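You operate a simulated robot arm through the tools that you are given. There is no shell and no other tool.

The job below is to be done with a simulated robot arm. You get a single attempt, and the scene is never put back.

## Task
Dry the two tacky tubes that already lie in the dryer.
Fine: latch the door, fan ON, heat LOW till DRY lights; heat OFF; when the dryer dial is back in blue, fan OFF.

Only the result counts: the job must be done as asked and must still hold three seconds after the hand-in. Knocking over, shifting, dropping, spilling or breaking anything else fails it.

## Robot
A 6-joint arm with a two-finger gripper, fixed in place. Base frame: the origin is at the foot of the arm, x ahead of it, y to its left, z up. Lengths are in mm, angles in rad, forces in N, time in s.
Its first joint turns from -2.897 to 2.897 rad. Payload 1.71 kg.
Tool frame: the origin (TCP) lies between the finger pads and is the grasp point; the fingertips stand 20 mm ahead of it; z points along the fingers, y is the line along which they close. The gripper opens to 96 mm. The gripper's body begins 113 mm behind the TCP.
Orientation is told as [roll, pitch, yaw] about the base's x, y, z axes, in that order, counted from this pose: with the fingers straight down and closing along the base's y, the tool's x points along the base's -x, its y along +y and its z along -z.

## Interface
- The arm moves only by the tool servo_tool. Its argument "steps" is a list of rows, each a list of 3 entries, a list of its own where there are three numbers: the gripper command, from -1 (fully open) to 1 (shut), values between in proportion, then the shift along the tool's x, y, z in cm, then the turn, a rotation vector about the tool's x, y, z in rad. In form: [[grip, [dx, dy, dz], [ax, ay, az]], ...]. A call has 1 to 20 rows; each row shifts and turns the commanded pose from where the row before left it, along the tool's axes as they then stand. A row lasts 0.2 s, in which the tool goes at most 50 mm and 0.15 rad; a call with a longer step from one row to the next is refused whole, and so is a gripper value outside its range. Where a pose cannot be reached the arm comes as near as it can. A force on the tool above 90 N (or 10 N above the force at the start of the call, whichever is more), or a blocked arm, ends the call early, and 0.2 s more pass. The fingers move at their own pace (about 45 mm/s each) and stop on an object; they squeeze with about 33 N. The grip force told is the motor's: it shows also when the fingers shut on nothing. Time passes only in rows, and 0.2 s behind the last, so rows that do not move let the fingers close. It gives the time, the measured TCP pose, the force on the tool (base axes), the opening and the grip force at its end, in the units of the frame above (readings bear some noise), with the torque about the TCP (base axes, N m) and any sound that the robot's microphone picked up.
- Cameras (640 x 400 px; columns grow to the right, rows downward): "scene" is fixed at [220.5, -662, 1647.7]; the picture's right is [0.59, -0.81, 0.00], its down [-0.48, -0.35, -0.80] and it looks along [0.65, 0.48, -0.59] (base axes); focal length 331 px, centre (320, 200). "wrist" rides on the gripper at [66, 14, -145] in the tool frame; the picture's right is [-0.21, 0.98, 0.00], its down [-0.88, -0.18, -0.45] and it looks along [-0.44, -0.09, 0.90] (tool axes); focal length 275 px, centre (320, 200). There is no depth. A picture from a camera that has moved, and an enlarged one, comes with that camera's place and axes in the base frame and with its lens. The place of the scene camera against the robot may be out by one fixed shift of up to 25 mm in any direction.
- capture(camera): a new picture of that camera. It takes no simulated time.
- slide_trunk(by): slides the trunk up (or, below 0, down) by that many mm; the arm rides with it, the base frame stays. It gives what a move gives, with no picture.
- close_up(camera, box): a new picture of the part [left, top, right, bottom] of that camera's present view, enlarged. It takes no simulated time.
- sign_off(): hands the job in; it is judged then, once.

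Nothing tells you positions but the pictures and the camera data. Unless the task says otherwise, let go and move clear before handing in.

The tools are called by a JSON object that holds its "api" and its "payload". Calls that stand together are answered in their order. servo_tool: Moves the arm, as the interface text tells. Its arguments: {"type":"object","properties":{"steps":{"type":"array","items":{"type":"array"}}},"required":["steps"]} The other tools are called the same way: slide_trunk (by) slides the trunk up or down; capture (camera) takes a picture; close_up (camera, box) takes an enlarged picture of a part of a camera's view; sign_off () hands the job in.

At the start:

```text
t: 0.0
tool_pos: [368.9, -438.0, 1250.3]
tcp_rot: [-0.001, 0.002, 0.0]
ft_force: [0.8, -0.2, 0.6]
moment: [0.01, -0.03, -0.02]
gripper_width: 95.8
grasp_force: 0.1
trunk travel left (down, up): [-175.0, 215.0]
```

scene: 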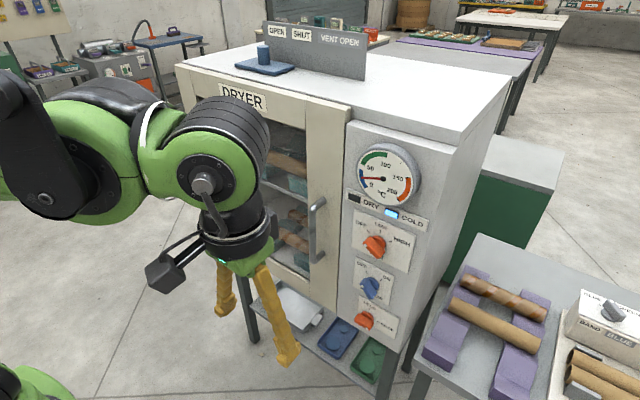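
wrist: 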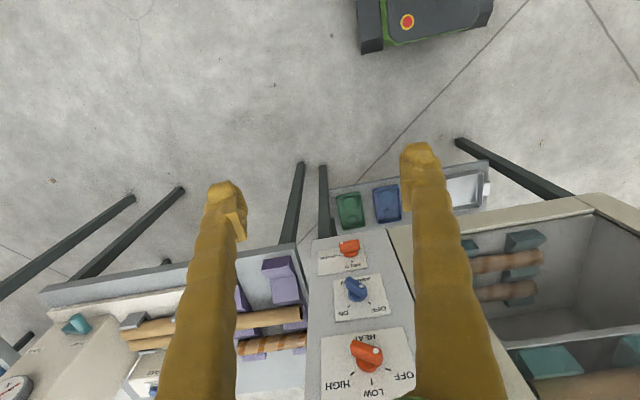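

I see a dryer cabinet with a dial, DRY/COLD lamps, three knobs (heat, fan, and a third one), and a door with a vertical handle. First I'll look closer at the panel, door, and the latch and signs.

{"api": "close_up", "payload": {"camera": "scene", "box": [330, 130, 450, 350]}}

{"api": "close_up", "payload": {"camera": "scene", "box": [170, 10, 390, 150]}}

{"api": "close_up", "payload": {"camera": "scene", "box": [200, 110, 360, 300]}}

{"api": "close_up", "payload": {"camera": "wrist", "box": [220, 140, 640, 400]}}

{"api": "close_up", "payload": {"camera": "scene", "box": [420, 230, 640, 400]}}

```text
1.82 times, centred on (390, 240) of scene
camera zoom: at [220.5, -662.0, 1647.7], right [0.59, -0.81, 0.0], down [-0.48, -0.35, -0.8], along [0.65, 0.48, -0.59], focal length 602 px, centre (193, 127)
```

zoom: 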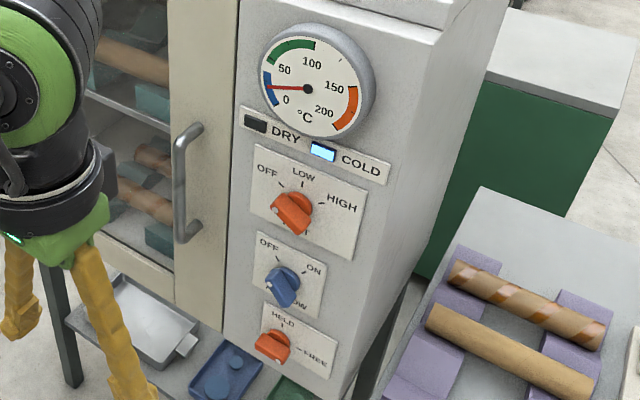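

```text
2.86 times, centred on (280, 80) of scene
camera zoom: at [220.5, -662.0, 1647.7], right [0.59, -0.81, 0.0], down [-0.48, -0.35, -0.8], along [0.65, 0.48, -0.59], focal length 947 px, centre (434, 543)
```

zoom: 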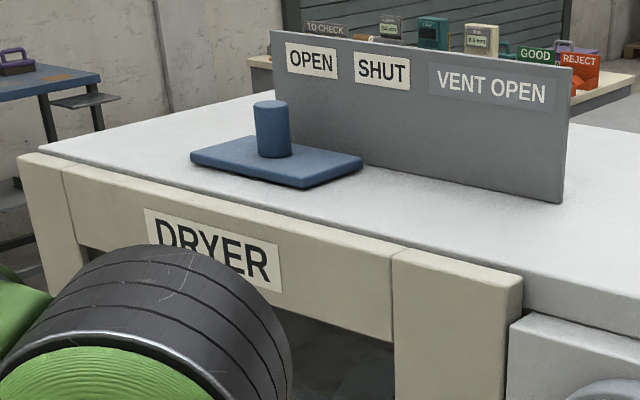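

```text
2.11 times, centred on (280, 205) of scene
camera zoom: at [220.5, -662.0, 1647.7], right [0.59, -0.81, 0.0], down [-0.48, -0.35, -0.8], along [0.65, 0.48, -0.59], focal length 698 px, centre (404, 190)
```

zoom: 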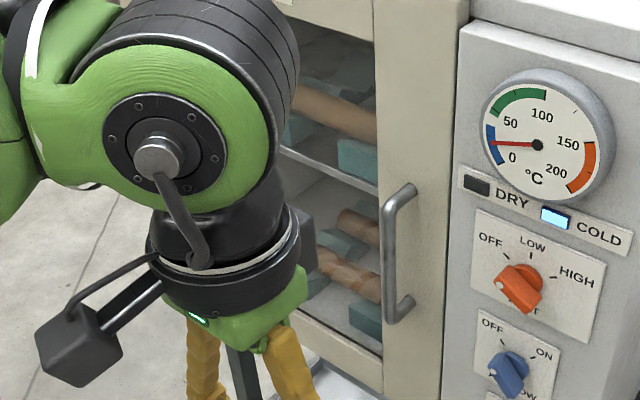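

```text
1.52 times, centred on (430, 270) of wrist
camera zoom: at [305.1, -423.3, 1394.7], right [0.21, 0.98, 0.0], down [0.88, -0.18, 0.44], along [0.43, -0.09, -0.9], focal length 420 px, centre (152, 93)
```

zoom: 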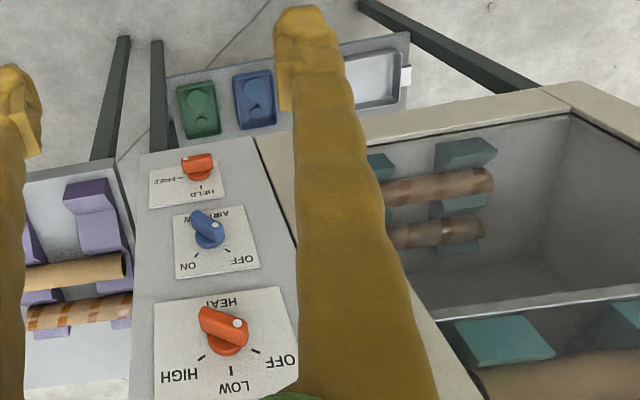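

```text
2.35 times, centred on (530, 315) of scene
camera zoom: at [220.5, -662.0, 1647.7], right [0.59, -0.81, 0.0], down [-0.48, -0.35, -0.8], along [0.65, 0.48, -0.59], focal length 780 px, centre (-174, -71)
```

zoom: 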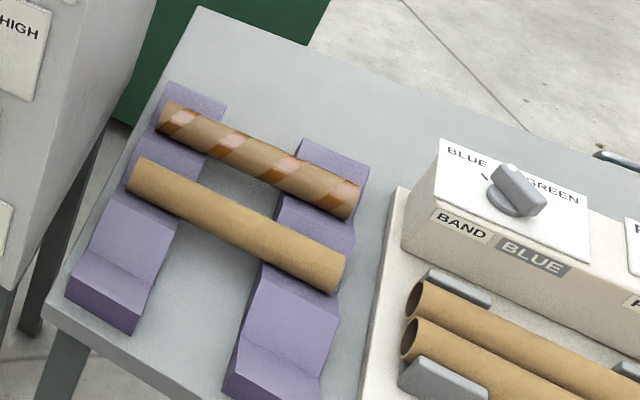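

The panel has HEAT (OFF/LOW/HIGH), a blue fan knob (OFF/ON), and a third one (HELD/FREE). I'll zoom in to read where the pointers are.

{"api": "close_up", "payload": {"camera": "scene", "box": [350, 200, 420, 270]}}

{"api": "close_up", "payload": {"camera": "scene", "box": [345, 255, 415, 345]}}

{"api": "close_up", "payload": {"camera": "wrist", "box": [300, 220, 430, 400]}}

{"api": "close_up", "payload": {"camera": "scene", "box": [280, 90, 360, 300]}}

{"api": "close_up", "payload": {"camera": "scene", "box": [260, 280, 400, 390]}}

```text
5.71 times, centred on (385, 235) of scene
camera zoom: at [220.5, -662.0, 1647.7], right [0.59, -0.81, 0.0], down [-0.48, -0.35, -0.8], along [0.65, 0.48, -0.59], focal length 1893 px, centre (-51, 0)
```

zoom: 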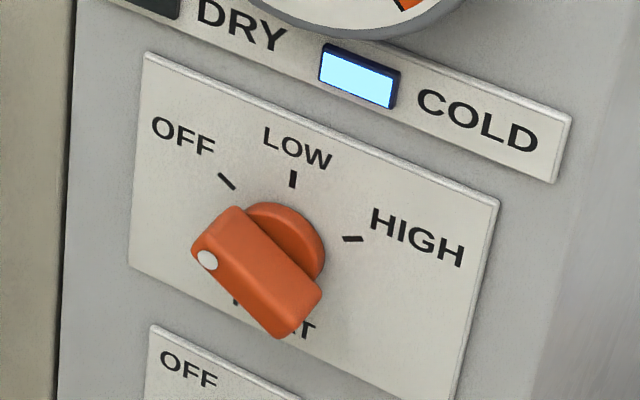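

```text
4.44 times, centred on (380, 300) of scene
camera zoom: at [220.5, -662.0, 1647.7], right [0.59, -0.81, 0.0], down [-0.48, -0.35, -0.8], along [0.65, 0.48, -0.59], focal length 1472 px, centre (53, -244)
```

zoom: 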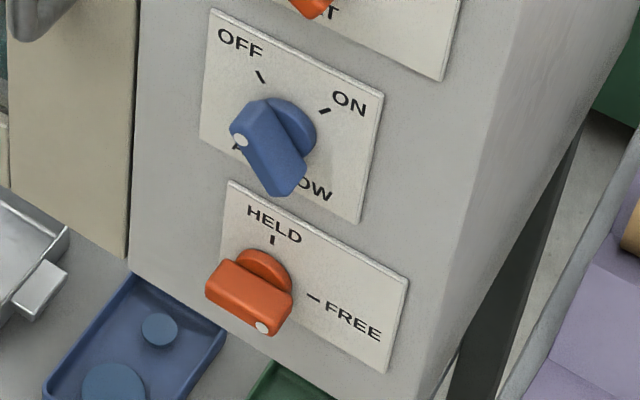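

```text
2.22 times, centred on (365, 310) of wrist
camera zoom: at [305.1, -423.3, 1394.7], right [0.21, 0.98, 0.0], down [0.88, -0.18, 0.44], along [0.43, -0.09, -0.9], focal length 612 px, centre (220, -44)
```

zoom: 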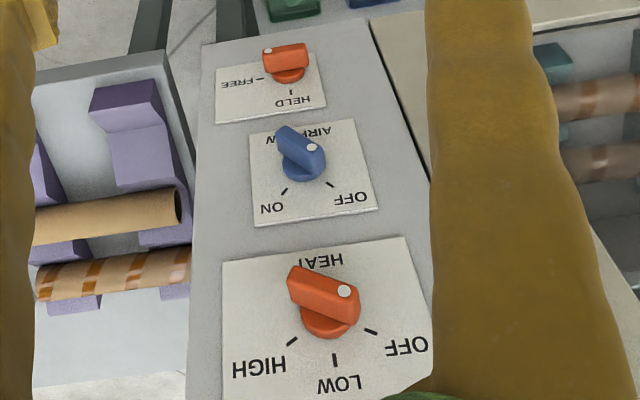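

```text
1.90 times, centred on (320, 195) of scene
camera zoom: at [220.5, -662.0, 1647.7], right [0.59, -0.81, 0.0], down [-0.48, -0.35, -0.8], along [0.65, 0.48, -0.59], focal length 631 px, centre (320, 210)
```

zoom: 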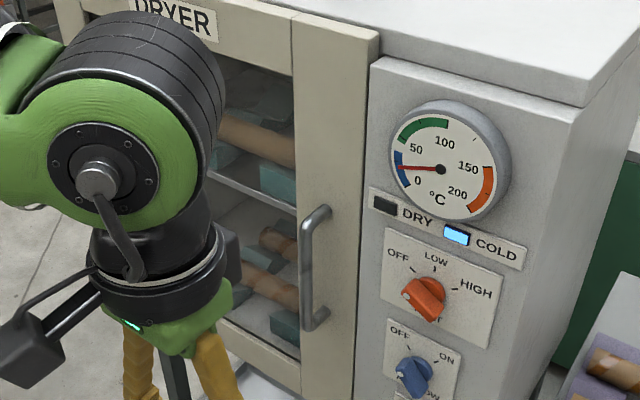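

```text
3.64 times, centred on (330, 335) of scene
camera zoom: at [220.5, -662.0, 1647.7], right [0.59, -0.81, 0.0], down [-0.48, -0.35, -0.8], along [0.65, 0.48, -0.59], focal length 1205 px, centre (284, -291)
```

zoom: 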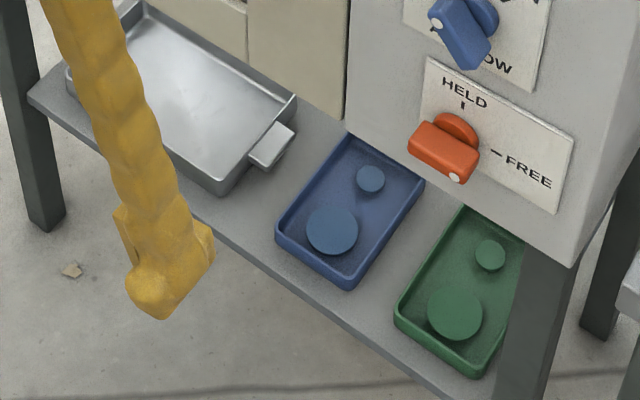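

The heat pointer is at OFF, fan at OFF and the latch at FREE. I place the knobs near x≈735, y≈-437, with z≈1113, 955 and 815. I'll turn the tool to point horizontally at the panel.

{"api": "servo_tool", "payload": {"steps": [[-1, [0, 0, 0], [0, -0.15, 0]], [-1, [0, 0, 0], [0, -0.15, 0]], [-1, [0, 0, 0], [0, -0.15, 0]], [-1, [0, 0, 0], [0, -0.15, 0]], [-1, [0, 0, 0], [0, -0.15, 0]], [-1, [0, 0, 0], [0, -0.15, 0]], [-1, [0, 0, 0], [0, -0.15, 0]], [-1, [0, 0, 0], [0, -0.15, 0]], [-1, [0, 0, 0], [0, -0.15, 0]], [-1, [0, 0, 0], [0, -0.15, 0]], [-1, [0, 0, 0], [0, -0.0708, 0]]]}}

{"api": "capture", "payload": {"camera": "scene"}}

{"api": "capture", "payload": {"camera": "wrist"}}

```text
t: 2.4
tool_pos: [352.7, -436.2, 1254.5]
tcp_rot: [-3.072, -1.557, 3.069]
ft_force: [0.1, -1.0, -0.4]
moment: [0.02, 0.0, 0.01]
gripper_width: 95.9
grasp_force: 0.0
trunk travel left (down, up): [-175.0, 215.0]
```

```text
taken
```

scene: 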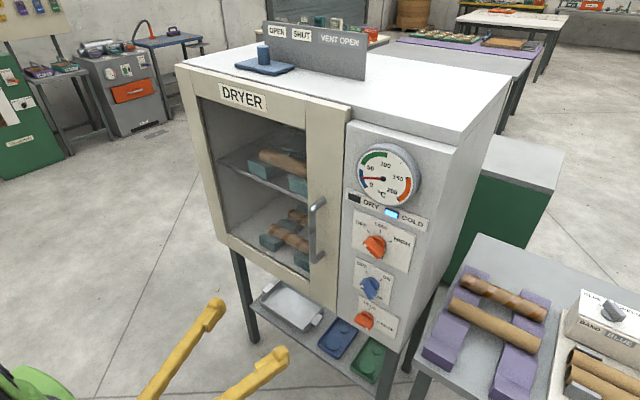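

```text
taken
camera wrist: at [209.4, -423.2, 1187.4], right [0.0, 0.98, 0.2], down [-0.46, -0.18, 0.87], along [0.89, -0.09, 0.45], focal length 275 px, centre (320, 200)
```

wrist: 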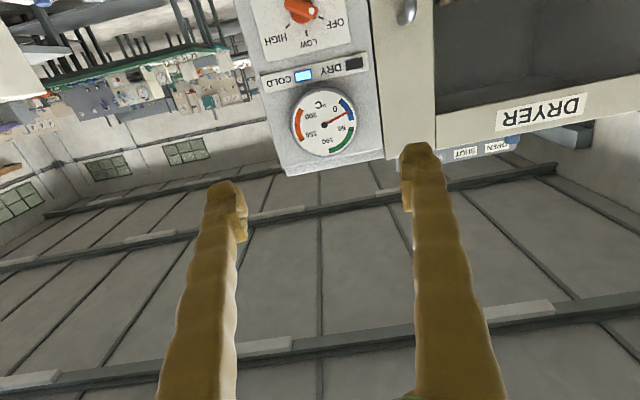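

The tool is horizontal now. I'll look at the door and panel unobstructed.

{"api": "close_up", "payload": {"camera": "scene", "box": [170, 40, 360, 300]}}

{"api": "close_up", "payload": {"camera": "scene", "box": [280, 100, 370, 200]}}

{"api": "close_up", "payload": {"camera": "scene", "box": [280, 190, 370, 300]}}

{"api": "servo_tool", "payload": {"steps": [[-1, [5, 0, 0], [0, 0, 0]], [-1, [5, 0, 0], [0, 0, 0]], [-1, [5, 0, 0], [0, 0, 0]], [-1, [5, 0, 0], [0, 0, 0]], [-1, [5, 0, 0], [0, 0, 0]], [-1, [5, 0, 0], [0, 0, 0]], [-1, [0, 0, 5], [0, 0, 0]], [-1, [0, 0, 5], [0, 0, 0]], [-1, [0, 0, 0], [0, 0, 0]]]}}

{"api": "capture", "payload": {"camera": "wrist"}}

```text
1.54 times, centred on (265, 170) of scene
camera zoom: at [220.5, -662.0, 1647.7], right [0.59, -0.81, 0.0], down [-0.48, -0.35, -0.8], along [0.65, 0.48, -0.59], focal length 510 px, centre (405, 246)
```

zoom: 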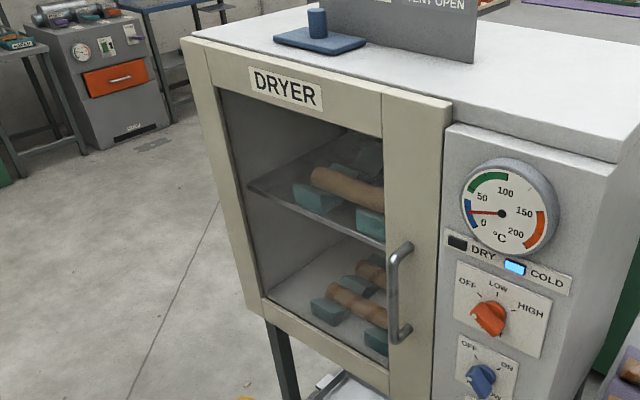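

```text
4.00 times, centred on (325, 150) of scene
camera zoom: at [220.5, -662.0, 1647.7], right [0.59, -0.81, 0.0], down [-0.48, -0.35, -0.8], along [0.65, 0.48, -0.59], focal length 1325 px, centre (300, 400)
```

zoom: 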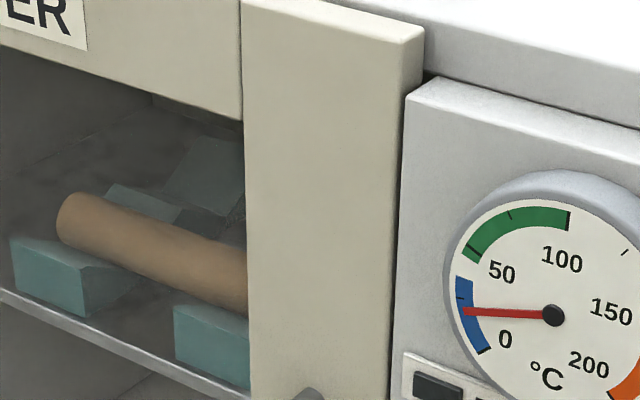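

```text
3.64 times, centred on (325, 245) of scene
camera zoom: at [220.5, -662.0, 1647.7], right [0.59, -0.81, 0.0], down [-0.48, -0.35, -0.8], along [0.65, 0.48, -0.59], focal length 1205 px, centre (302, 36)
```

zoom: 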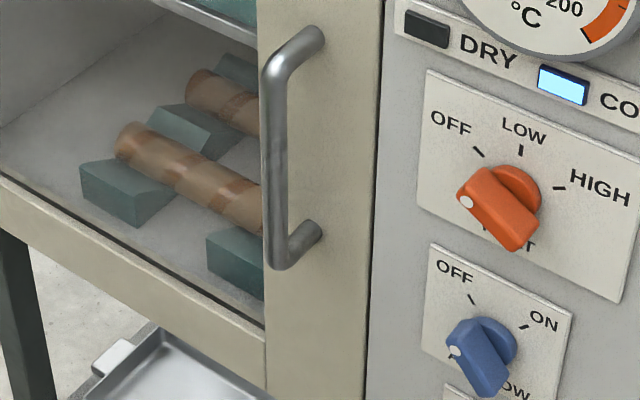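

```text
t: 4.4
tool_pos: [459.3, -455.7, 991.4]
tcp_rot: [-3.059, -1.559, 3.059]
ft_force: [0.5, 0.2, -0.1]
moment: [0.0, 0.0, 0.0]
gripper_width: 95.7
grasp_force: 0.1
out of reach, approached as far as the arm can: row 6
trunk travel left (down, up): [-175.0, 215.0]
```

```text
taken
camera wrist: at [316.5, -443.5, 925.0], right [0.0, 0.98, 0.2], down [-0.46, -0.18, 0.87], along [0.89, -0.09, 0.45], focal length 275 px, centre (320, 200)
```

wrist: 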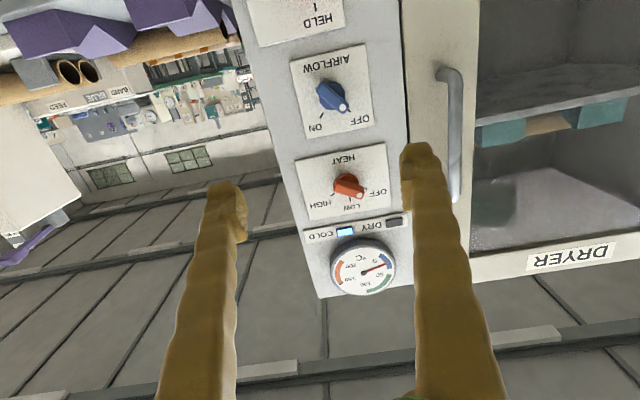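

The fan plate reads AIRFLOW, and I can see the knobs from the wrist camera. I'll take close-ups here for triangulation.

{"api": "close_up", "payload": {"camera": "wrist", "box": [240, 0, 420, 220]}}

{"api": "close_up", "payload": {"camera": "wrist", "box": [380, 0, 640, 280]}}

{"api": "capture", "payload": {"camera": "scene"}}

```text
1.82 times, centred on (330, 110) of wrist
camera zoom: at [316.5, -443.5, 925.0], right [0.0, 0.98, 0.2], down [-0.46, -0.18, 0.87], along [0.89, -0.09, 0.45], focal length 500 px, centre (302, 364)
```

zoom: 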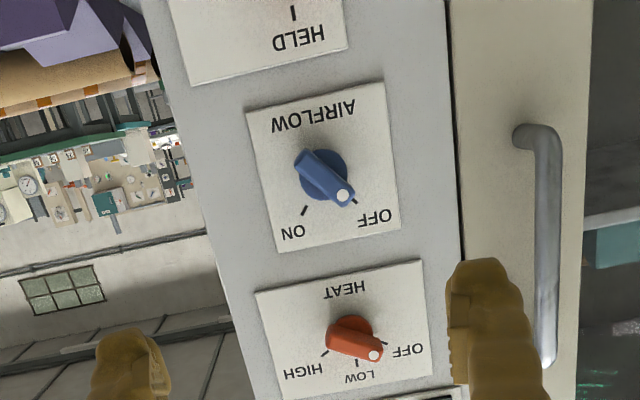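

```text
1.43 times, centred on (510, 140) of wrist
camera zoom: at [316.5, -443.5, 925.0], right [0.0, 0.98, 0.2], down [-0.46, -0.18, 0.87], along [0.89, -0.09, 0.45], focal length 393 px, centre (49, 286)
```

zoom: 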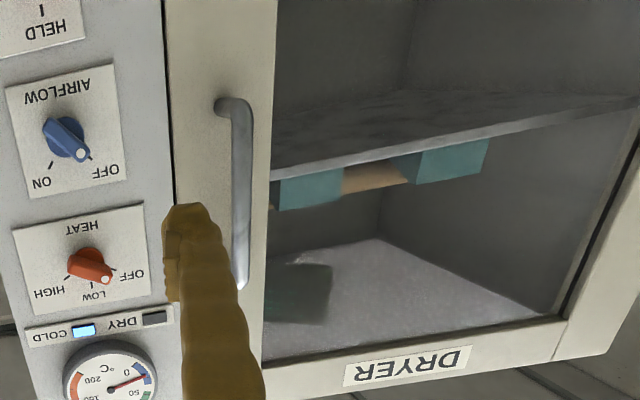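

```text
taken
```

scene: 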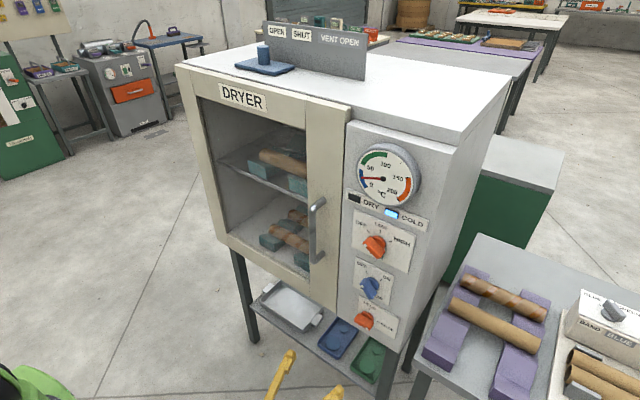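

I estimate the knob axes at y≈-434, with the panel at x≈735 and latch z≈837, fan z≈976, heat z≈1118. I'll move in front of the latch knob with standoff, then turn the tool 90° so the fingers close vertically on its horizontal bar.

{"api": "servo_tool", "payload": {"steps": [[-1, [0, 0.7, 4], [0, 0, 0]], [-1, [0, 0.7, 4], [0, 0, 0]], [-1, [3, 0.8, 3], [0, 0, 0]], [-1, [4, 0, 1], [0, 0, 0]], [-1, [4, 0, 0], [0, 0, 0]], [-1, [4, 0, 0], [0, 0, 0]], [-1, [0, 0, 0], [0, 0, 0]]]}}

{"api": "capture", "payload": {"camera": "wrist"}}

```text
t: 6.0
tool_pos: [610.3, -475.3, 893.9]
tcp_rot: [-3.097, -1.561, 3.1]
ft_force: [0.8, 0.6, 0.2]
moment: [0.0, -0.01, -0.01]
gripper_width: 96.1
grasp_force: 0.1
out of reach, approached as far as the arm can: row 4, 5, 6
trunk travel left (down, up): [-175.0, 215.0]
```

```text
taken
camera wrist: at [466.4, -463.1, 827.2], right [0.0, 0.98, 0.21], down [-0.45, -0.18, 0.87], along [0.89, -0.09, 0.45], focal length 275 px, centre (320, 200)
```

wrist: 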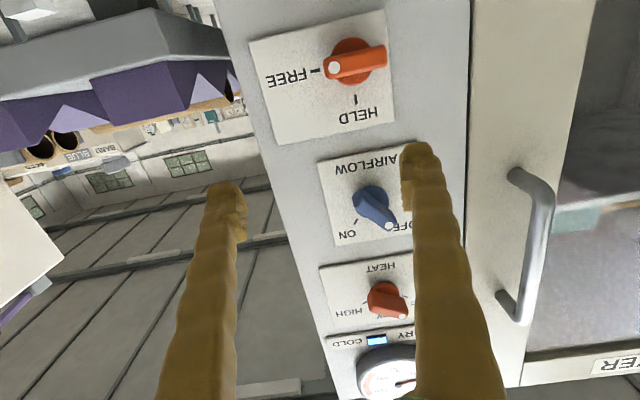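

The arm can't go lower from this trunk height, so I'll slide the trunk down 100 mm. The gripper will still be clear of the panel.

{"api": "slide_trunk", "payload": {"by": -100}}

{"api": "servo_tool", "payload": {"steps": [[-1, [0, 0, 0], [0, 0, 0]], [-1, [0, 0, 0], [0, 0, 0]]]}}

{"api": "capture", "payload": {"camera": "wrist"}}

{"api": "capture", "payload": {"camera": "scene"}}

```text
t: 7.3
tool_pos: [609.8, -476.3, 794.9]
tcp_rot: [-3.084, -1.559, 3.087]
ft_force: [-0.2, -0.5, 0.5]
moment: [0.01, -0.01, -0.07]
gripper_width: 95.9
grasp_force: 0.0
trunk travel left (down, up): [-75.0, 315.0]
```

```text
t: 7.9
tool_pos: [609.2, -476.1, 795.5]
tcp_rot: [-3.081, -1.559, 3.084]
ft_force: [-0.3, 0.1, -0.1]
moment: [0.02, 0.0, -0.05]
gripper_width: 95.8
grasp_force: 0.0
trunk travel left (down, up): [-75.0, 315.0]
```

```text
taken
camera wrist: at [466.0, -463.0, 727.6], right [0.0, 0.98, 0.21], down [-0.45, -0.18, 0.87], along [0.89, -0.09, 0.45], focal length 275 px, centre (320, 200)
```

wrist: 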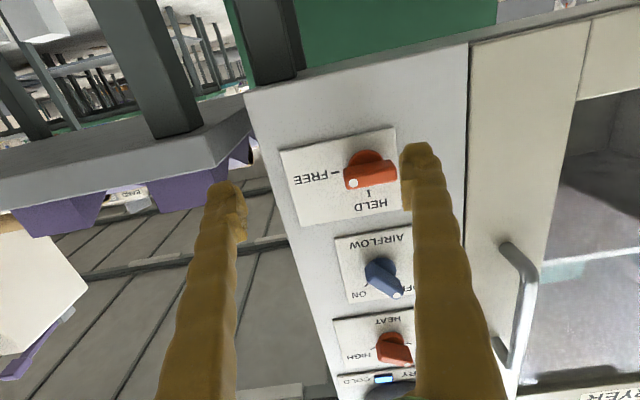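

```text
taken
```

scene: 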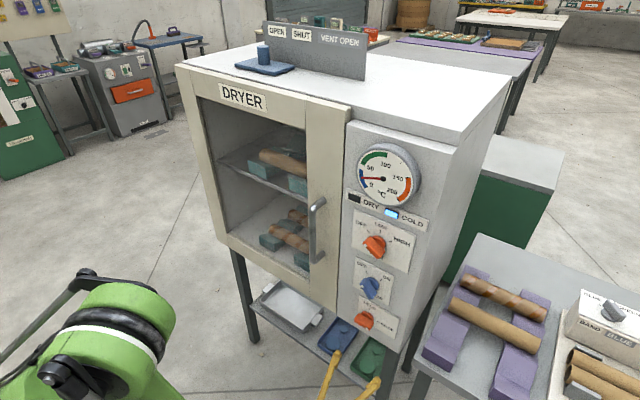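

The latch knob axis comes out at roughly (730, -432, 828), with its bar standing out to about x≈695. I'll centre on it, then turn +90° about the tool axis.

{"api": "servo_tool", "payload": {"steps": [[-1, [-1.6, 2.2, 0], [0, 0, 0]], [-1, [-1.6, 2.2, 0], [0, 0, 0]], [-1, [0, 0, 0], [0, 0, 0.15]], [-1, [0, 0, 0], [0, 0, 0.15]], [-1, [0, 0, 0], [0, 0, 0.15]], [-1, [0, 0, 0], [0, 0, 0.15]], [-1, [0, 0, 0], [0, 0, 0.15]], [-1, [0, 0, 0], [0, 0, 0.15]], [-1, [0, 0, 0], [0, 0, 0.15]], [-1, [0, 0, 0], [0, 0, 0.15]], [-1, [0, 0, 0], [0, 0, 0.15]], [-1, [0, 0, 0], [0, 0, 0.15]], [-1, [0, 0, 0], [0, 0, 0.0708]], [-1, [0, 0, 0], [0, 0, 0]]]}}

{"api": "capture", "payload": {"camera": "wrist"}}

{"api": "capture", "payload": {"camera": "scene"}}

```text
t: 10.9
tool_pos: [610.4, -433.4, 829.3]
tcp_rot: [1.581, 0.001, -1.568]
ft_force: [0.8, 0.9, 0.5]
moment: [0.03, 0.0, -0.02]
gripper_width: 95.7
grasp_force: 0.1
out of reach, approached as far as the arm can: row 2
trunk travel left (down, up): [-75.0, 315.0]
```

```text
taken
camera wrist: at [465.5, -369.7, 841.4], right [-0.01, -0.21, 0.98], down [-0.44, -0.88, -0.19], along [0.9, -0.43, -0.08], focal length 275 px, centre (320, 200)
```

wrist: 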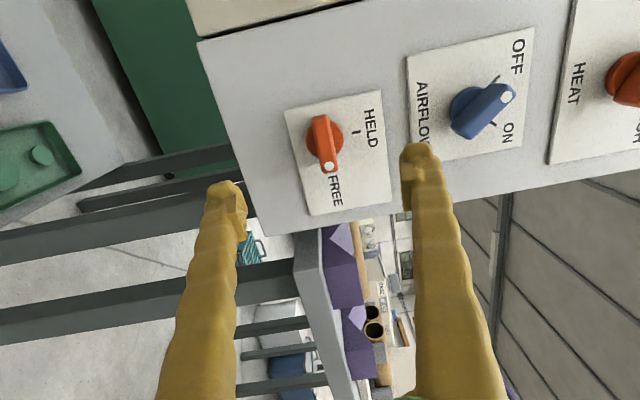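

```text
taken
```

scene: 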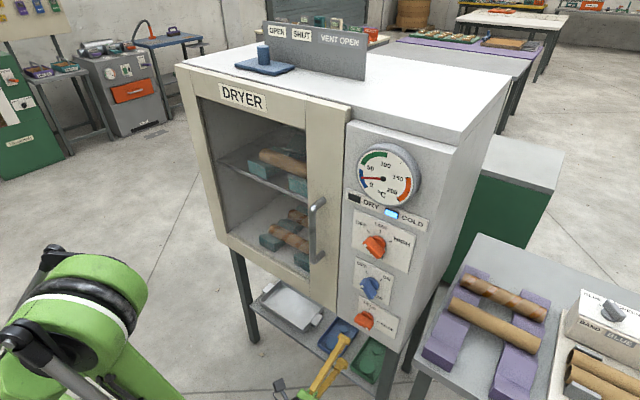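

The pose is clean now. I'll move 50 mm closer and refine the centring.

{"api": "servo_tool", "payload": {"steps": [[-1, [0, 0, 2.5], [0, 0, 0]], [-1, [0, 0.3, 2.5], [0, 0, 0]], [-1, [0, 0, 0], [0, 0, 0]]]}}

{"api": "close_up", "payload": {"camera": "wrist", "box": [200, 60, 460, 260]}}

{"api": "close_up", "payload": {"camera": "scene", "box": [290, 270, 430, 390]}}

```text
t: 11.7
tool_pos: [661.3, -434.6, 833.6]
tcp_rot: [1.583, -0.001, -1.567]
ft_force: [-0.2, 0.5, -0.2]
moment: [-0.02, 0.02, -0.01]
gripper_width: 96.1
grasp_force: 0.0
trunk travel left (down, up): [-75.0, 315.0]
```

```text
2.00 times, centred on (330, 160) of wrist
camera zoom: at [516.9, -369.6, 845.7], right [-0.01, -0.2, 0.98], down [-0.44, -0.88, -0.19], along [0.9, -0.43, -0.08], focal length 551 px, centre (300, 280)
```

zoom: 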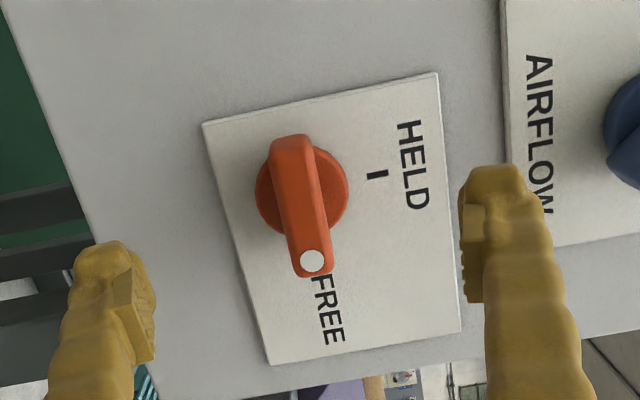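

```text
3.33 times, centred on (360, 330) of scene
camera zoom: at [220.5, -662.0, 1647.7], right [0.59, -0.81, 0.0], down [-0.48, -0.35, -0.8], along [0.65, 0.48, -0.59], focal length 1104 px, centre (187, -233)
```

zoom: 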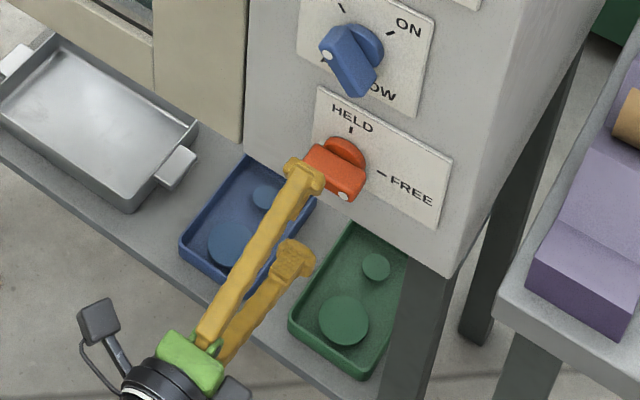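

The tool axis lines up with the knob axis to within about 1 mm; the disc is at x≈735 and the bar front at x≈711. I'll advance to x≈701 and close.

{"api": "servo_tool", "payload": {"steps": [[-1, [0, 0, 2], [0, 0, 0]], [-1, [0, 0, 2], [0, 0, 0]], [-1, [0, 0, 0], [0, 0, 0]]]}}

{"api": "close_up", "payload": {"camera": "wrist", "box": [200, 60, 460, 260]}}

{"api": "close_up", "payload": {"camera": "scene", "box": [290, 270, 430, 390]}}

```text
t: 12.5
tool_pos: [701.0, -433.3, 834.5]
tcp_rot: [1.584, -0.001, -1.571]
ft_force: [-0.9, 0.4, -0.2]
moment: [0.02, 0.0, 0.0]
gripper_width: 96.0
grasp_force: 0.1
trunk travel left (down, up): [-75.0, 315.0]
```

```text
2.00 times, centred on (330, 160) of wrist
camera zoom: at [556.2, -369.7, 846.0], right [-0.01, -0.2, 0.98], down [-0.44, -0.88, -0.19], along [0.9, -0.43, -0.08], focal length 551 px, centre (300, 280)
```

zoom: 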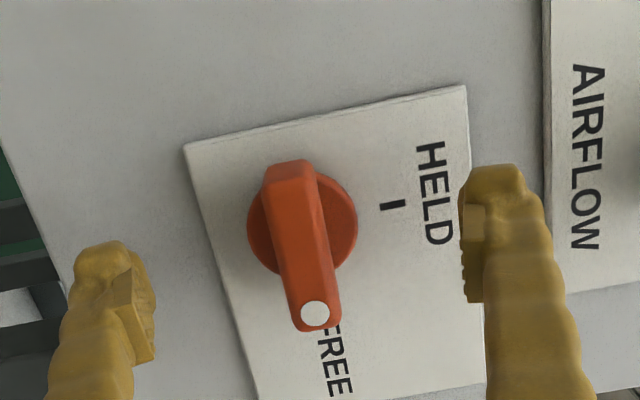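

```text
3.33 times, centred on (360, 330) of scene
camera zoom: at [220.5, -662.0, 1647.7], right [0.59, -0.81, 0.0], down [-0.48, -0.35, -0.8], along [0.65, 0.48, -0.59], focal length 1104 px, centre (187, -233)
```

zoom: 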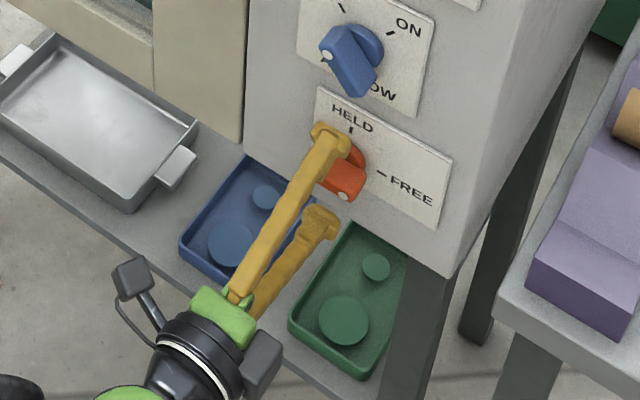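

The bar spans about x 715–735 and the fingertips are at 721. I'll advance 8 mm more, then close the gripper.

{"api": "servo_tool", "payload": {"steps": [[-1, [0, 0, 0.8], [0, 0, 0]], [-1, [0, 0, 0], [0, 0, 0]], [1, [0, 0, 0], [0, 0, 0]], [1, [0, 0, 0], [0, 0, 0]], [1, [0, 0, 0], [0, 0, 0]], [1, [0, 0, 0], [0, 0, 0]], [1, [0, 0, 0], [0, 0, 0]], [1, [0, 0, 0], [0, 0, 0]]]}}

{"api": "close_up", "payload": {"camera": "wrist", "box": [200, 60, 460, 260]}}

```text
t: 14.3
tool_pos: [707.9, -435.1, 835.2]
tcp_rot: [1.582, -0.002, -1.569]
ft_force: [6.8, -3.8, 14.3]
moment: [-0.02, -0.18, 0.04]
gripper_width: 15.1
grasp_force: 34.0
trunk travel left (down, up): [-75.0, 315.0]
```

```text
2.00 times, centred on (330, 160) of wrist
camera zoom: at [563.1, -369.8, 846.7], right [-0.01, -0.2, 0.98], down [-0.44, -0.88, -0.19], along [0.9, -0.43, -0.08], focal length 551 px, centre (300, 280)
```

zoom: 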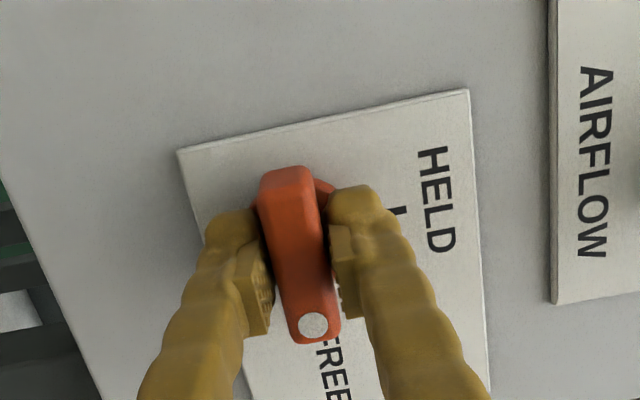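

The bar is gripped (15 mm). Now I'll turn it 90° counter-clockwise towards HELD.

{"api": "servo_tool", "payload": {"steps": [[1, [0, 0, 0], [0, 0, -0.15]], [1, [0, 0, 0], [0, 0, -0.15]], [1, [0, 0, 0], [0, 0, -0.15]], [1, [0, 0, 0], [0, 0, -0.15]], [1, [0, 0, 0], [0, 0, -0.15]], [1, [0, 0, 0], [0, 0, -0.15]], [1, [0, 0, 0], [0, 0, -0.15]], [1, [0, 0, 0], [0, 0, -0.15]], [1, [0, 0, 0], [0, 0, -0.15]], [1, [0, 0, 0], [0, 0, -0.15]], [1, [0, 0, 0], [0, 0, -0.0708]], [1, [0, 0, 0], [0, 0, 0]]]}}

{"api": "close_up", "payload": {"camera": "wrist", "box": [200, 60, 460, 260]}}

{"api": "capture", "payload": {"camera": "scene"}}

```text
t: 16.9
tool_pos: [706.7, -434.8, 832.9]
tcp_rot: [-3.086, -1.56, 3.085]
ft_force: [-26.1, -20.8, -12.5]
moment: [0.04, 0.18, -0.3]
gripper_width: 15.2
grasp_force: 34.9
trunk travel left (down, up): [-75.0, 315.0]
```

```text
2.00 times, centred on (330, 160) of wrist
camera zoom: at [563.8, -421.6, 766.1], right [0.0, 0.98, 0.21], down [-0.45, -0.18, 0.87], along [0.89, -0.09, 0.45], focal length 551 px, centre (300, 280)
```

zoom: 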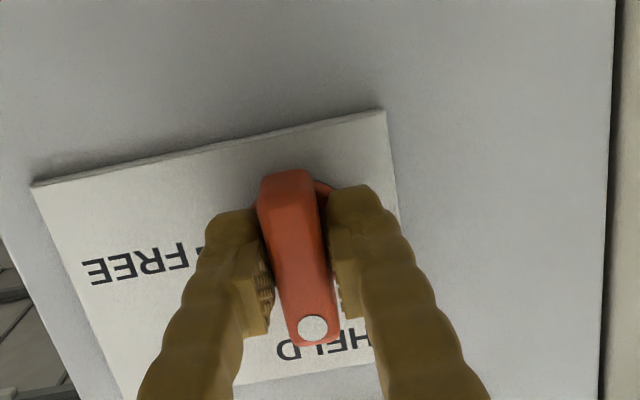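

```text
taken
```

scene: 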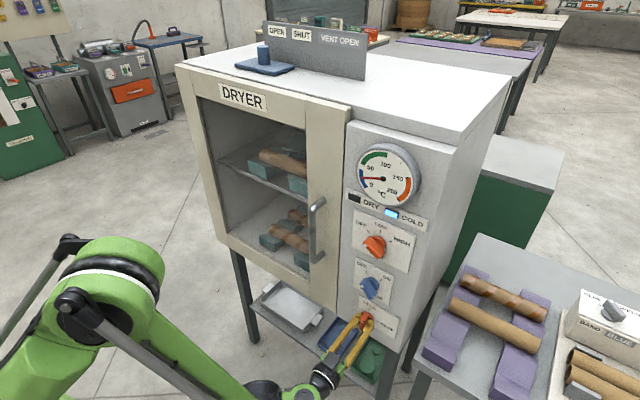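

The pointer is at HELD. I'll open, back off 100 mm and verify.

{"api": "servo_tool", "payload": {"steps": [[-1, [0, 0, 0], [0, 0, 0]], [-1, [0, 0, 0], [0, 0, 0]], [-1, [0, 0, 0], [0, 0, 0]], [-1, [0, 0, 0], [0, 0, 0]], [-1, [0, 0, 0], [0, 0, 0]], [-1, [0, 0, -2], [0, 0, 0]], [-1, [0, 0, -4], [0, 0, 0]], [-1, [0, 0, -4], [0, 0, 0]], [-1, [0, 0, 0], [0, 0, 0]]]}}

{"api": "capture", "payload": {"camera": "wrist"}}

{"api": "close_up", "payload": {"camera": "scene", "box": [320, 180, 430, 350]}}

```text
t: 18.9
tool_pos: [608.1, -433.4, 832.8]
tcp_rot: [-3.07, -1.561, 3.074]
ft_force: [0.0, -0.5, 0.1]
moment: [0.01, -0.01, 0.01]
gripper_width: 96.1
grasp_force: 0.0
trunk travel left (down, up): [-75.0, 315.0]
```

```text
taken
camera wrist: at [465.1, -421.1, 765.4], right [0.0, 0.98, 0.21], down [-0.45, -0.18, 0.87], along [0.89, -0.09, 0.45], focal length 275 px, centre (320, 200)
```

wrist: 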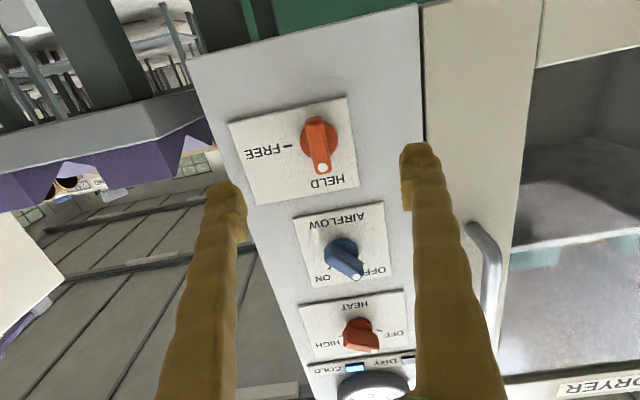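

```text
2.35 times, centred on (375, 265) of scene
camera zoom: at [220.5, -662.0, 1647.7], right [0.59, -0.81, 0.0], down [-0.48, -0.35, -0.8], along [0.65, 0.48, -0.59], focal length 780 px, centre (191, 47)
```

zoom: 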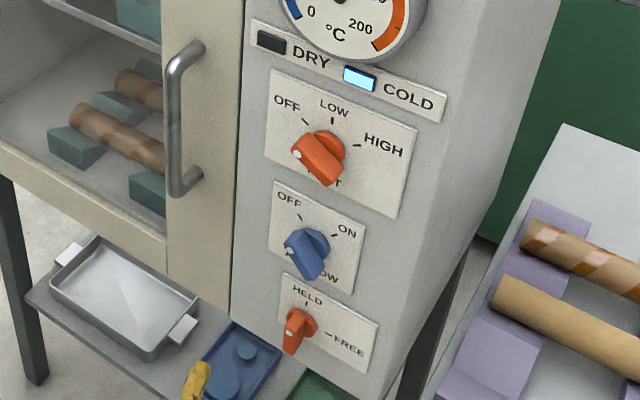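

The latch is at HELD. Next is the fan at z≈976: I'll move up, still with standoff, and view its angle.

{"api": "servo_tool", "payload": {"steps": [[-1, [-4, 0, 1], [0, 0, 0]], [-1, [-4, 0, 1], [0, 0, 0]], [-1, [-4, 0, 1], [0, 0, 0]], [-1, [-2.3, 0, 0.5], [0, 0, 0]], [-1, [0, 0, 0], [0, 0, 0]]]}}

{"api": "close_up", "payload": {"camera": "wrist", "box": [200, 60, 460, 260]}}

```text
t: 20.1
tool_pos: [641.8, -433.6, 978.2]
tcp_rot: [-3.079, -1.559, 3.08]
ft_force: [0.3, 0.4, -0.1]
moment: [-0.04, -0.03, -0.01]
gripper_width: 95.8
grasp_force: 0.1
trunk travel left (down, up): [-75.0, 315.0]
```

```text
2.00 times, centred on (330, 160) of wrist
camera zoom: at [498.4, -421.2, 910.7], right [0.0, 0.98, 0.21], down [-0.45, -0.18, 0.87], along [0.89, -0.09, 0.45], focal length 551 px, centre (300, 280)
```

zoom: 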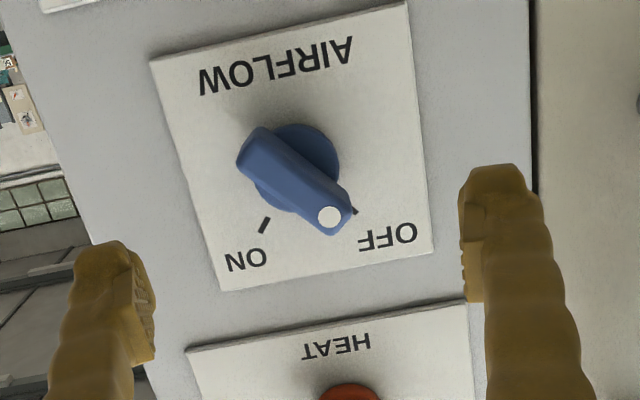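

The fan pointer is about 37° left of vertical, with ON mirrored at about 37–40° to the right. I'll centre, rotate -0.65 rad and approach.

{"api": "servo_tool", "payload": {"steps": [[-1, [0.2, -0.15, 0], [0, 0, -0.15]], [-1, [0, 0, 0], [0, 0, -0.15]], [-1, [0, 0, 0], [0, 0, -0.15]], [-1, [0, 0, 0], [0, 0, -0.15]], [-1, [0, 0, 0], [0, 0, -0.05]], [-1, [0, 0, 2], [0, 0, 0]], [-1, [0, 0, 2], [0, 0, 0]], [-1, [0, 0, 0], [0, 0, 0]]]}}

{"api": "close_up", "payload": {"camera": "wrist", "box": [200, 60, 460, 260]}}

{"api": "close_up", "payload": {"camera": "scene", "box": [320, 220, 430, 350]}}

```text
t: 21.9
tool_pos: [682.2, -436.1, 976.5]
tcp_rot: [-1.591, -0.919, 1.585]
ft_force: [-0.4, -0.8, -0.7]
moment: [0.0, -0.02, -0.02]
gripper_width: 96.1
grasp_force: 0.1
trunk travel left (down, up): [-75.0, 315.0]
```

```text
2.00 times, centred on (330, 160) of wrist
camera zoom: at [538.5, -466.1, 914.2], right [0.0, 0.9, -0.43], down [-0.45, 0.38, 0.8], along [0.89, 0.19, 0.41], focal length 551 px, centre (300, 280)
```

zoom: 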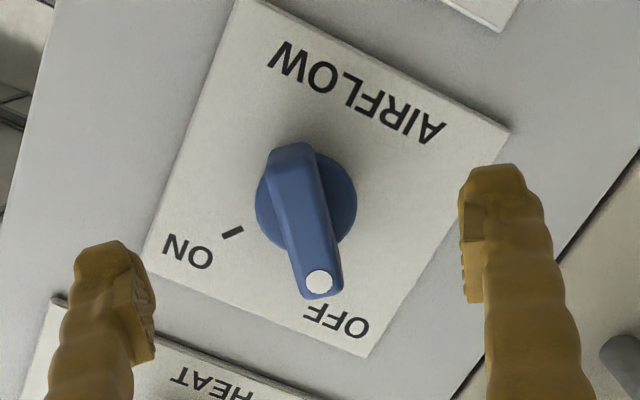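

```text
3.08 times, centred on (375, 285) of scene
camera zoom: at [220.5, -662.0, 1647.7], right [0.59, -0.81, 0.0], down [-0.48, -0.35, -0.8], along [0.65, 0.48, -0.59], focal length 1019 px, centre (151, -62)
```

zoom: 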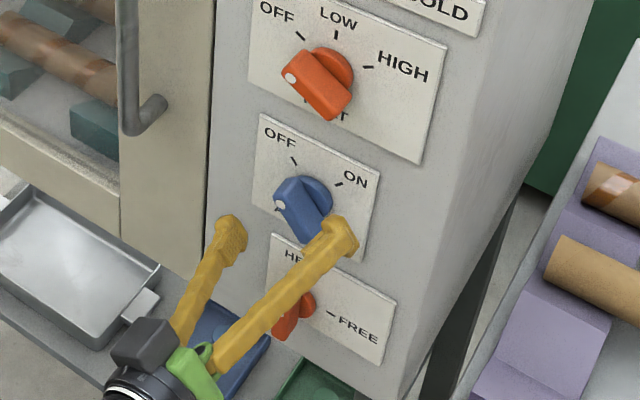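

The bar needs about 0.05 rad more tool rotation, so the pointer is at roughly 40°, plus a 2 mm shift. I'll adjust, advance and grip.

{"api": "servo_tool", "payload": {"steps": [[-1, [0.1, 0.2, 0], [0, 0, -0.05]], [-1, [0, 0, 1.4], [0, 0, 0]], [-1, [0, 0, 1.3], [0, 0, 0]], [-1, [0, 0, 0], [0, 0, 0]], [1, [0, 0, 0], [0, 0, 0]], [1, [0, 0, 0], [0, 0, 0]], [1, [0, 0, 0], [0, 0, 0]], [1, [0, 0, 0], [0, 0, 0]], [1, [0, 0, 0], [0, 0, 0]], [1, [0, 0, 0], [0, 0, 0]]]}}

{"api": "close_up", "payload": {"camera": "wrist", "box": [200, 60, 460, 260]}}

```text
t: 24.1
tool_pos: [708.7, -435.0, 974.0]
tcp_rot: [-1.589, -0.87, 1.587]
ft_force: [-15.6, -5.9, 8.9]
moment: [0.01, 0.02, -0.13]
gripper_width: 15.3
grasp_force: 33.3
trunk travel left (down, up): [-75.0, 315.0]
```

```text
2.00 times, centred on (330, 160) of wrist
camera zoom: at [564.6, -468.0, 912.9], right [0.01, 0.88, -0.47], down [-0.46, 0.42, 0.78], along [0.89, 0.21, 0.4], focal length 551 px, centre (300, 280)
```

zoom: 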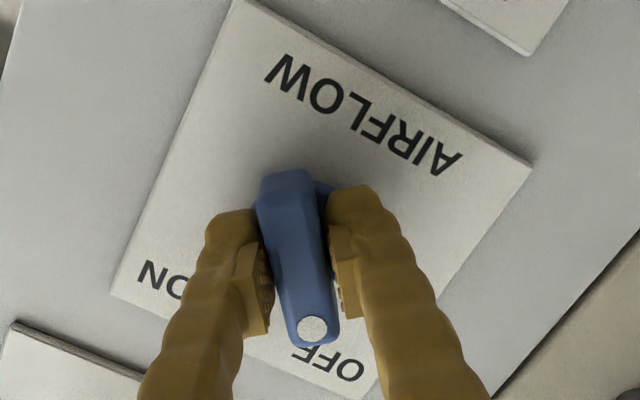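

The fan knob is gripped. I'll turn it clockwise by 1.40 rad to ON.

{"api": "servo_tool", "payload": {"steps": [[1, [0, 0, 0], [0, 0, 0.15]], [1, [0, 0, 0], [0, 0, 0.15]], [1, [0, 0, 0], [0, 0, 0.15]], [1, [0, 0, 0], [0, 0, 0.15]], [1, [0, 0, 0], [0, 0, 0.15]], [1, [0, 0, 0], [0, 0, 0.15]], [1, [0, 0, 0], [0, 0, 0.15]], [1, [0, 0, 0], [0, 0, 0.15]], [1, [0, 0, 0], [0, 0, 0.15]], [1, [0, 0, 0], [0, 0, 0.05]], [1, [0, 0, 0], [0, 0, 0]]]}}

{"api": "close_up", "payload": {"camera": "wrist", "box": [200, 60, 460, 260]}}

```text
t: 26.5
tool_pos: [708.4, -434.6, 972.3]
tcp_rot: [1.59, -0.872, -1.583]
ft_force: [-13.2, -1.4, 11.3]
moment: [-0.03, 0.12, 0.04]
gripper_width: 15.1
grasp_force: 34.5
trunk travel left (down, up): [-75.0, 315.0]
```

```text
2.00 times, centred on (330, 160) of wrist
camera zoom: at [564.3, -382.3, 930.7], right [-0.01, 0.62, 0.79], down [-0.45, -0.71, 0.55], along [0.89, -0.35, 0.28], focal length 551 px, centre (300, 280)
```

zoom: 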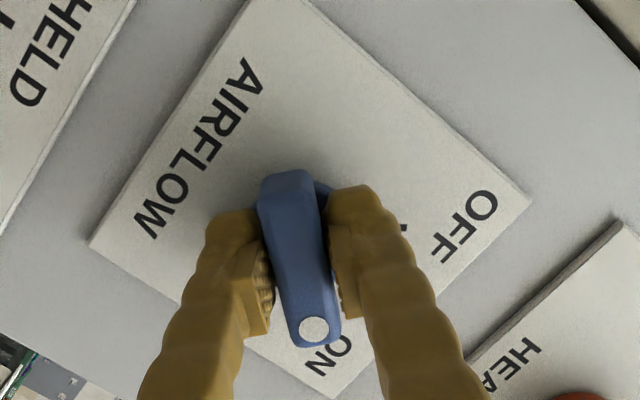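

The fan pointer is at ON. I'll release, back off, and check all three knobs.

{"api": "servo_tool", "payload": {"steps": [[-1, [0, 0, 0], [0, 0, 0]], [-1, [0, 0, 0], [0, 0, 0]], [-1, [0, 0, 0], [0, 0, 0]], [-1, [0, 0, 0], [0, 0, 0]], [-1, [0, 0, 0], [0, 0, 0]], [-1, [0, 0, -2], [0, 0, 0]], [-1, [0, 0, -4], [0, 0, -0.1]], [-1, [0, 0, -1], [0, 0, -0.15]], [-1, [0, 0, 0], [0, 0, -0.15]], [-1, [0, 0, 0], [0, 0, -0.15]], [-1, [0, 0, 0], [0, 0, -0.15]], [-1, [0, 0, 0], [0, 0, 0]]]}}

{"api": "capture", "payload": {"camera": "wrist"}}

{"api": "close_up", "payload": {"camera": "scene", "box": [330, 130, 450, 350]}}

```text
t: 29.1
tool_pos: [638.9, -433.6, 971.8]
tcp_rot: [-2.959, -1.556, 2.964]
ft_force: [-0.4, -0.5, 0.9]
moment: [-0.04, 0.0, -0.02]
gripper_width: 96.3
grasp_force: 0.0
trunk travel left (down, up): [-75.0, 315.0]
```

```text
taken
camera wrist: at [495.2, -420.5, 904.5], right [0.0, 0.98, 0.2], down [-0.45, -0.18, 0.87], along [0.89, -0.09, 0.45], focal length 275 px, centre (320, 200)
```

wrist: 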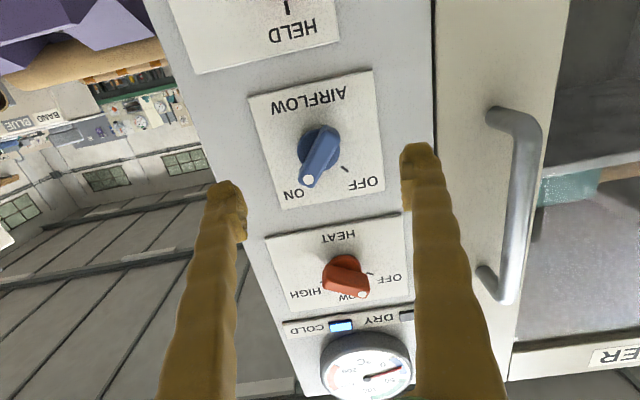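

```text
1.82 times, centred on (390, 240) of scene
camera zoom: at [220.5, -662.0, 1647.7], right [0.59, -0.81, 0.0], down [-0.48, -0.35, -0.8], along [0.65, 0.48, -0.59], focal length 602 px, centre (193, 127)
```

zoom: 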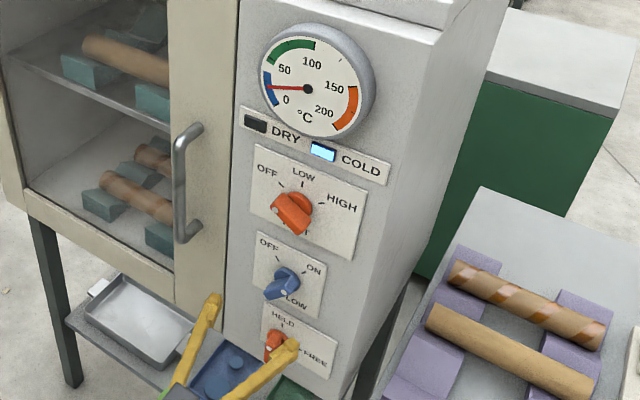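

The fan is ON and the latch HELD. Next is the heat knob near z≈1119; I'll move up and view it.

{"api": "servo_tool", "payload": {"steps": [[-1, [-4, 0, 0], [0, 0, 0]], [-1, [-4, 0, 0], [0, 0, 0]], [-1, [-4, 0, 0], [0, 0, 0]], [-1, [-2.7, 0, 0], [0, 0, 0]], [-1, [0, 0, 0], [0, 0, 0]]]}}

{"api": "close_up", "payload": {"camera": "wrist", "box": [200, 60, 460, 260]}}

```text
t: 30.3
tool_pos: [639.1, -431.3, 1118.4]
tcp_rot: [-3.067, -1.558, 3.068]
ft_force: [-0.9, 0.2, 0.1]
moment: [0.01, 0.01, 0.03]
gripper_width: 96.0
grasp_force: 0.0
trunk travel left (down, up): [-75.0, 315.0]
```

```text
2.00 times, centred on (330, 160) of wrist
camera zoom: at [495.7, -418.2, 1051.2], right [0.0, 0.98, 0.21], down [-0.45, -0.18, 0.87], along [0.89, -0.09, 0.45], focal length 551 px, centre (300, 280)
```

zoom: 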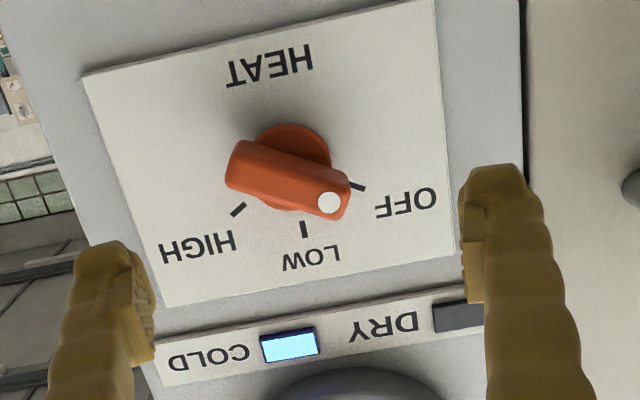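

The heat pointer is at OFF, about 58° left of vertical, with LOW straight up; the axis is near y=-435, z=1115. I'll align the tool by -1.03 rad and approach.

{"api": "servo_tool", "payload": {"steps": [[-1, [0.33, -0.38, 0], [0, 0, -0.15]], [-1, [0, 0, 0], [0, 0, -0.15]], [-1, [0, 0, 0], [0, 0, -0.15]], [-1, [0, 0, 0], [0, 0, -0.15]], [-1, [0, 0, 0], [0, 0, -0.15]], [-1, [0, 0, 0], [0, 0, -0.15]], [-1, [0, 0, 0], [0, 0, -0.13]], [-1, [0, 0, 2], [0, 0, 0]], [-1, [0, 0, 2.2], [0, 0, 0]], [-1, [0, 0, 0], [0, 0, 0]]]}}

{"api": "close_up", "payload": {"camera": "wrist", "box": [200, 60, 460, 260]}}

```text
t: 32.5
tool_pos: [679.4, -435.8, 1117.7]
tcp_rot: [-1.584, -0.54, 1.58]
ft_force: [0.1, -0.3, -0.7]
moment: [-0.01, -0.04, 0.03]
gripper_width: 96.0
grasp_force: 0.1
trunk travel left (down, up): [-75.0, 315.0]
```

```text
2.00 times, centred on (330, 160) of wrist
camera zoom: at [535.9, -486.4, 1070.0], right [0.01, 0.68, -0.73], down [-0.45, 0.66, 0.6], along [0.89, 0.33, 0.31], focal length 551 px, centre (300, 280)
```

zoom: 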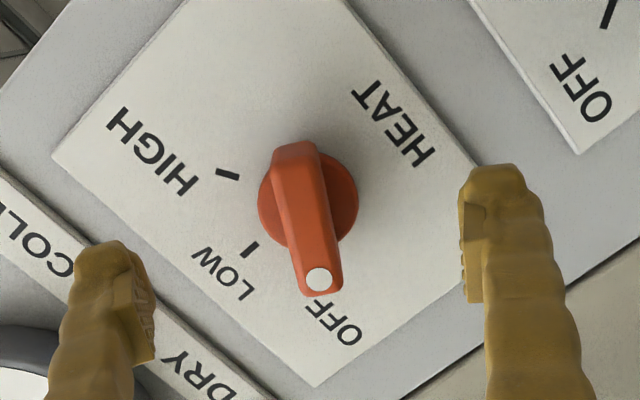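

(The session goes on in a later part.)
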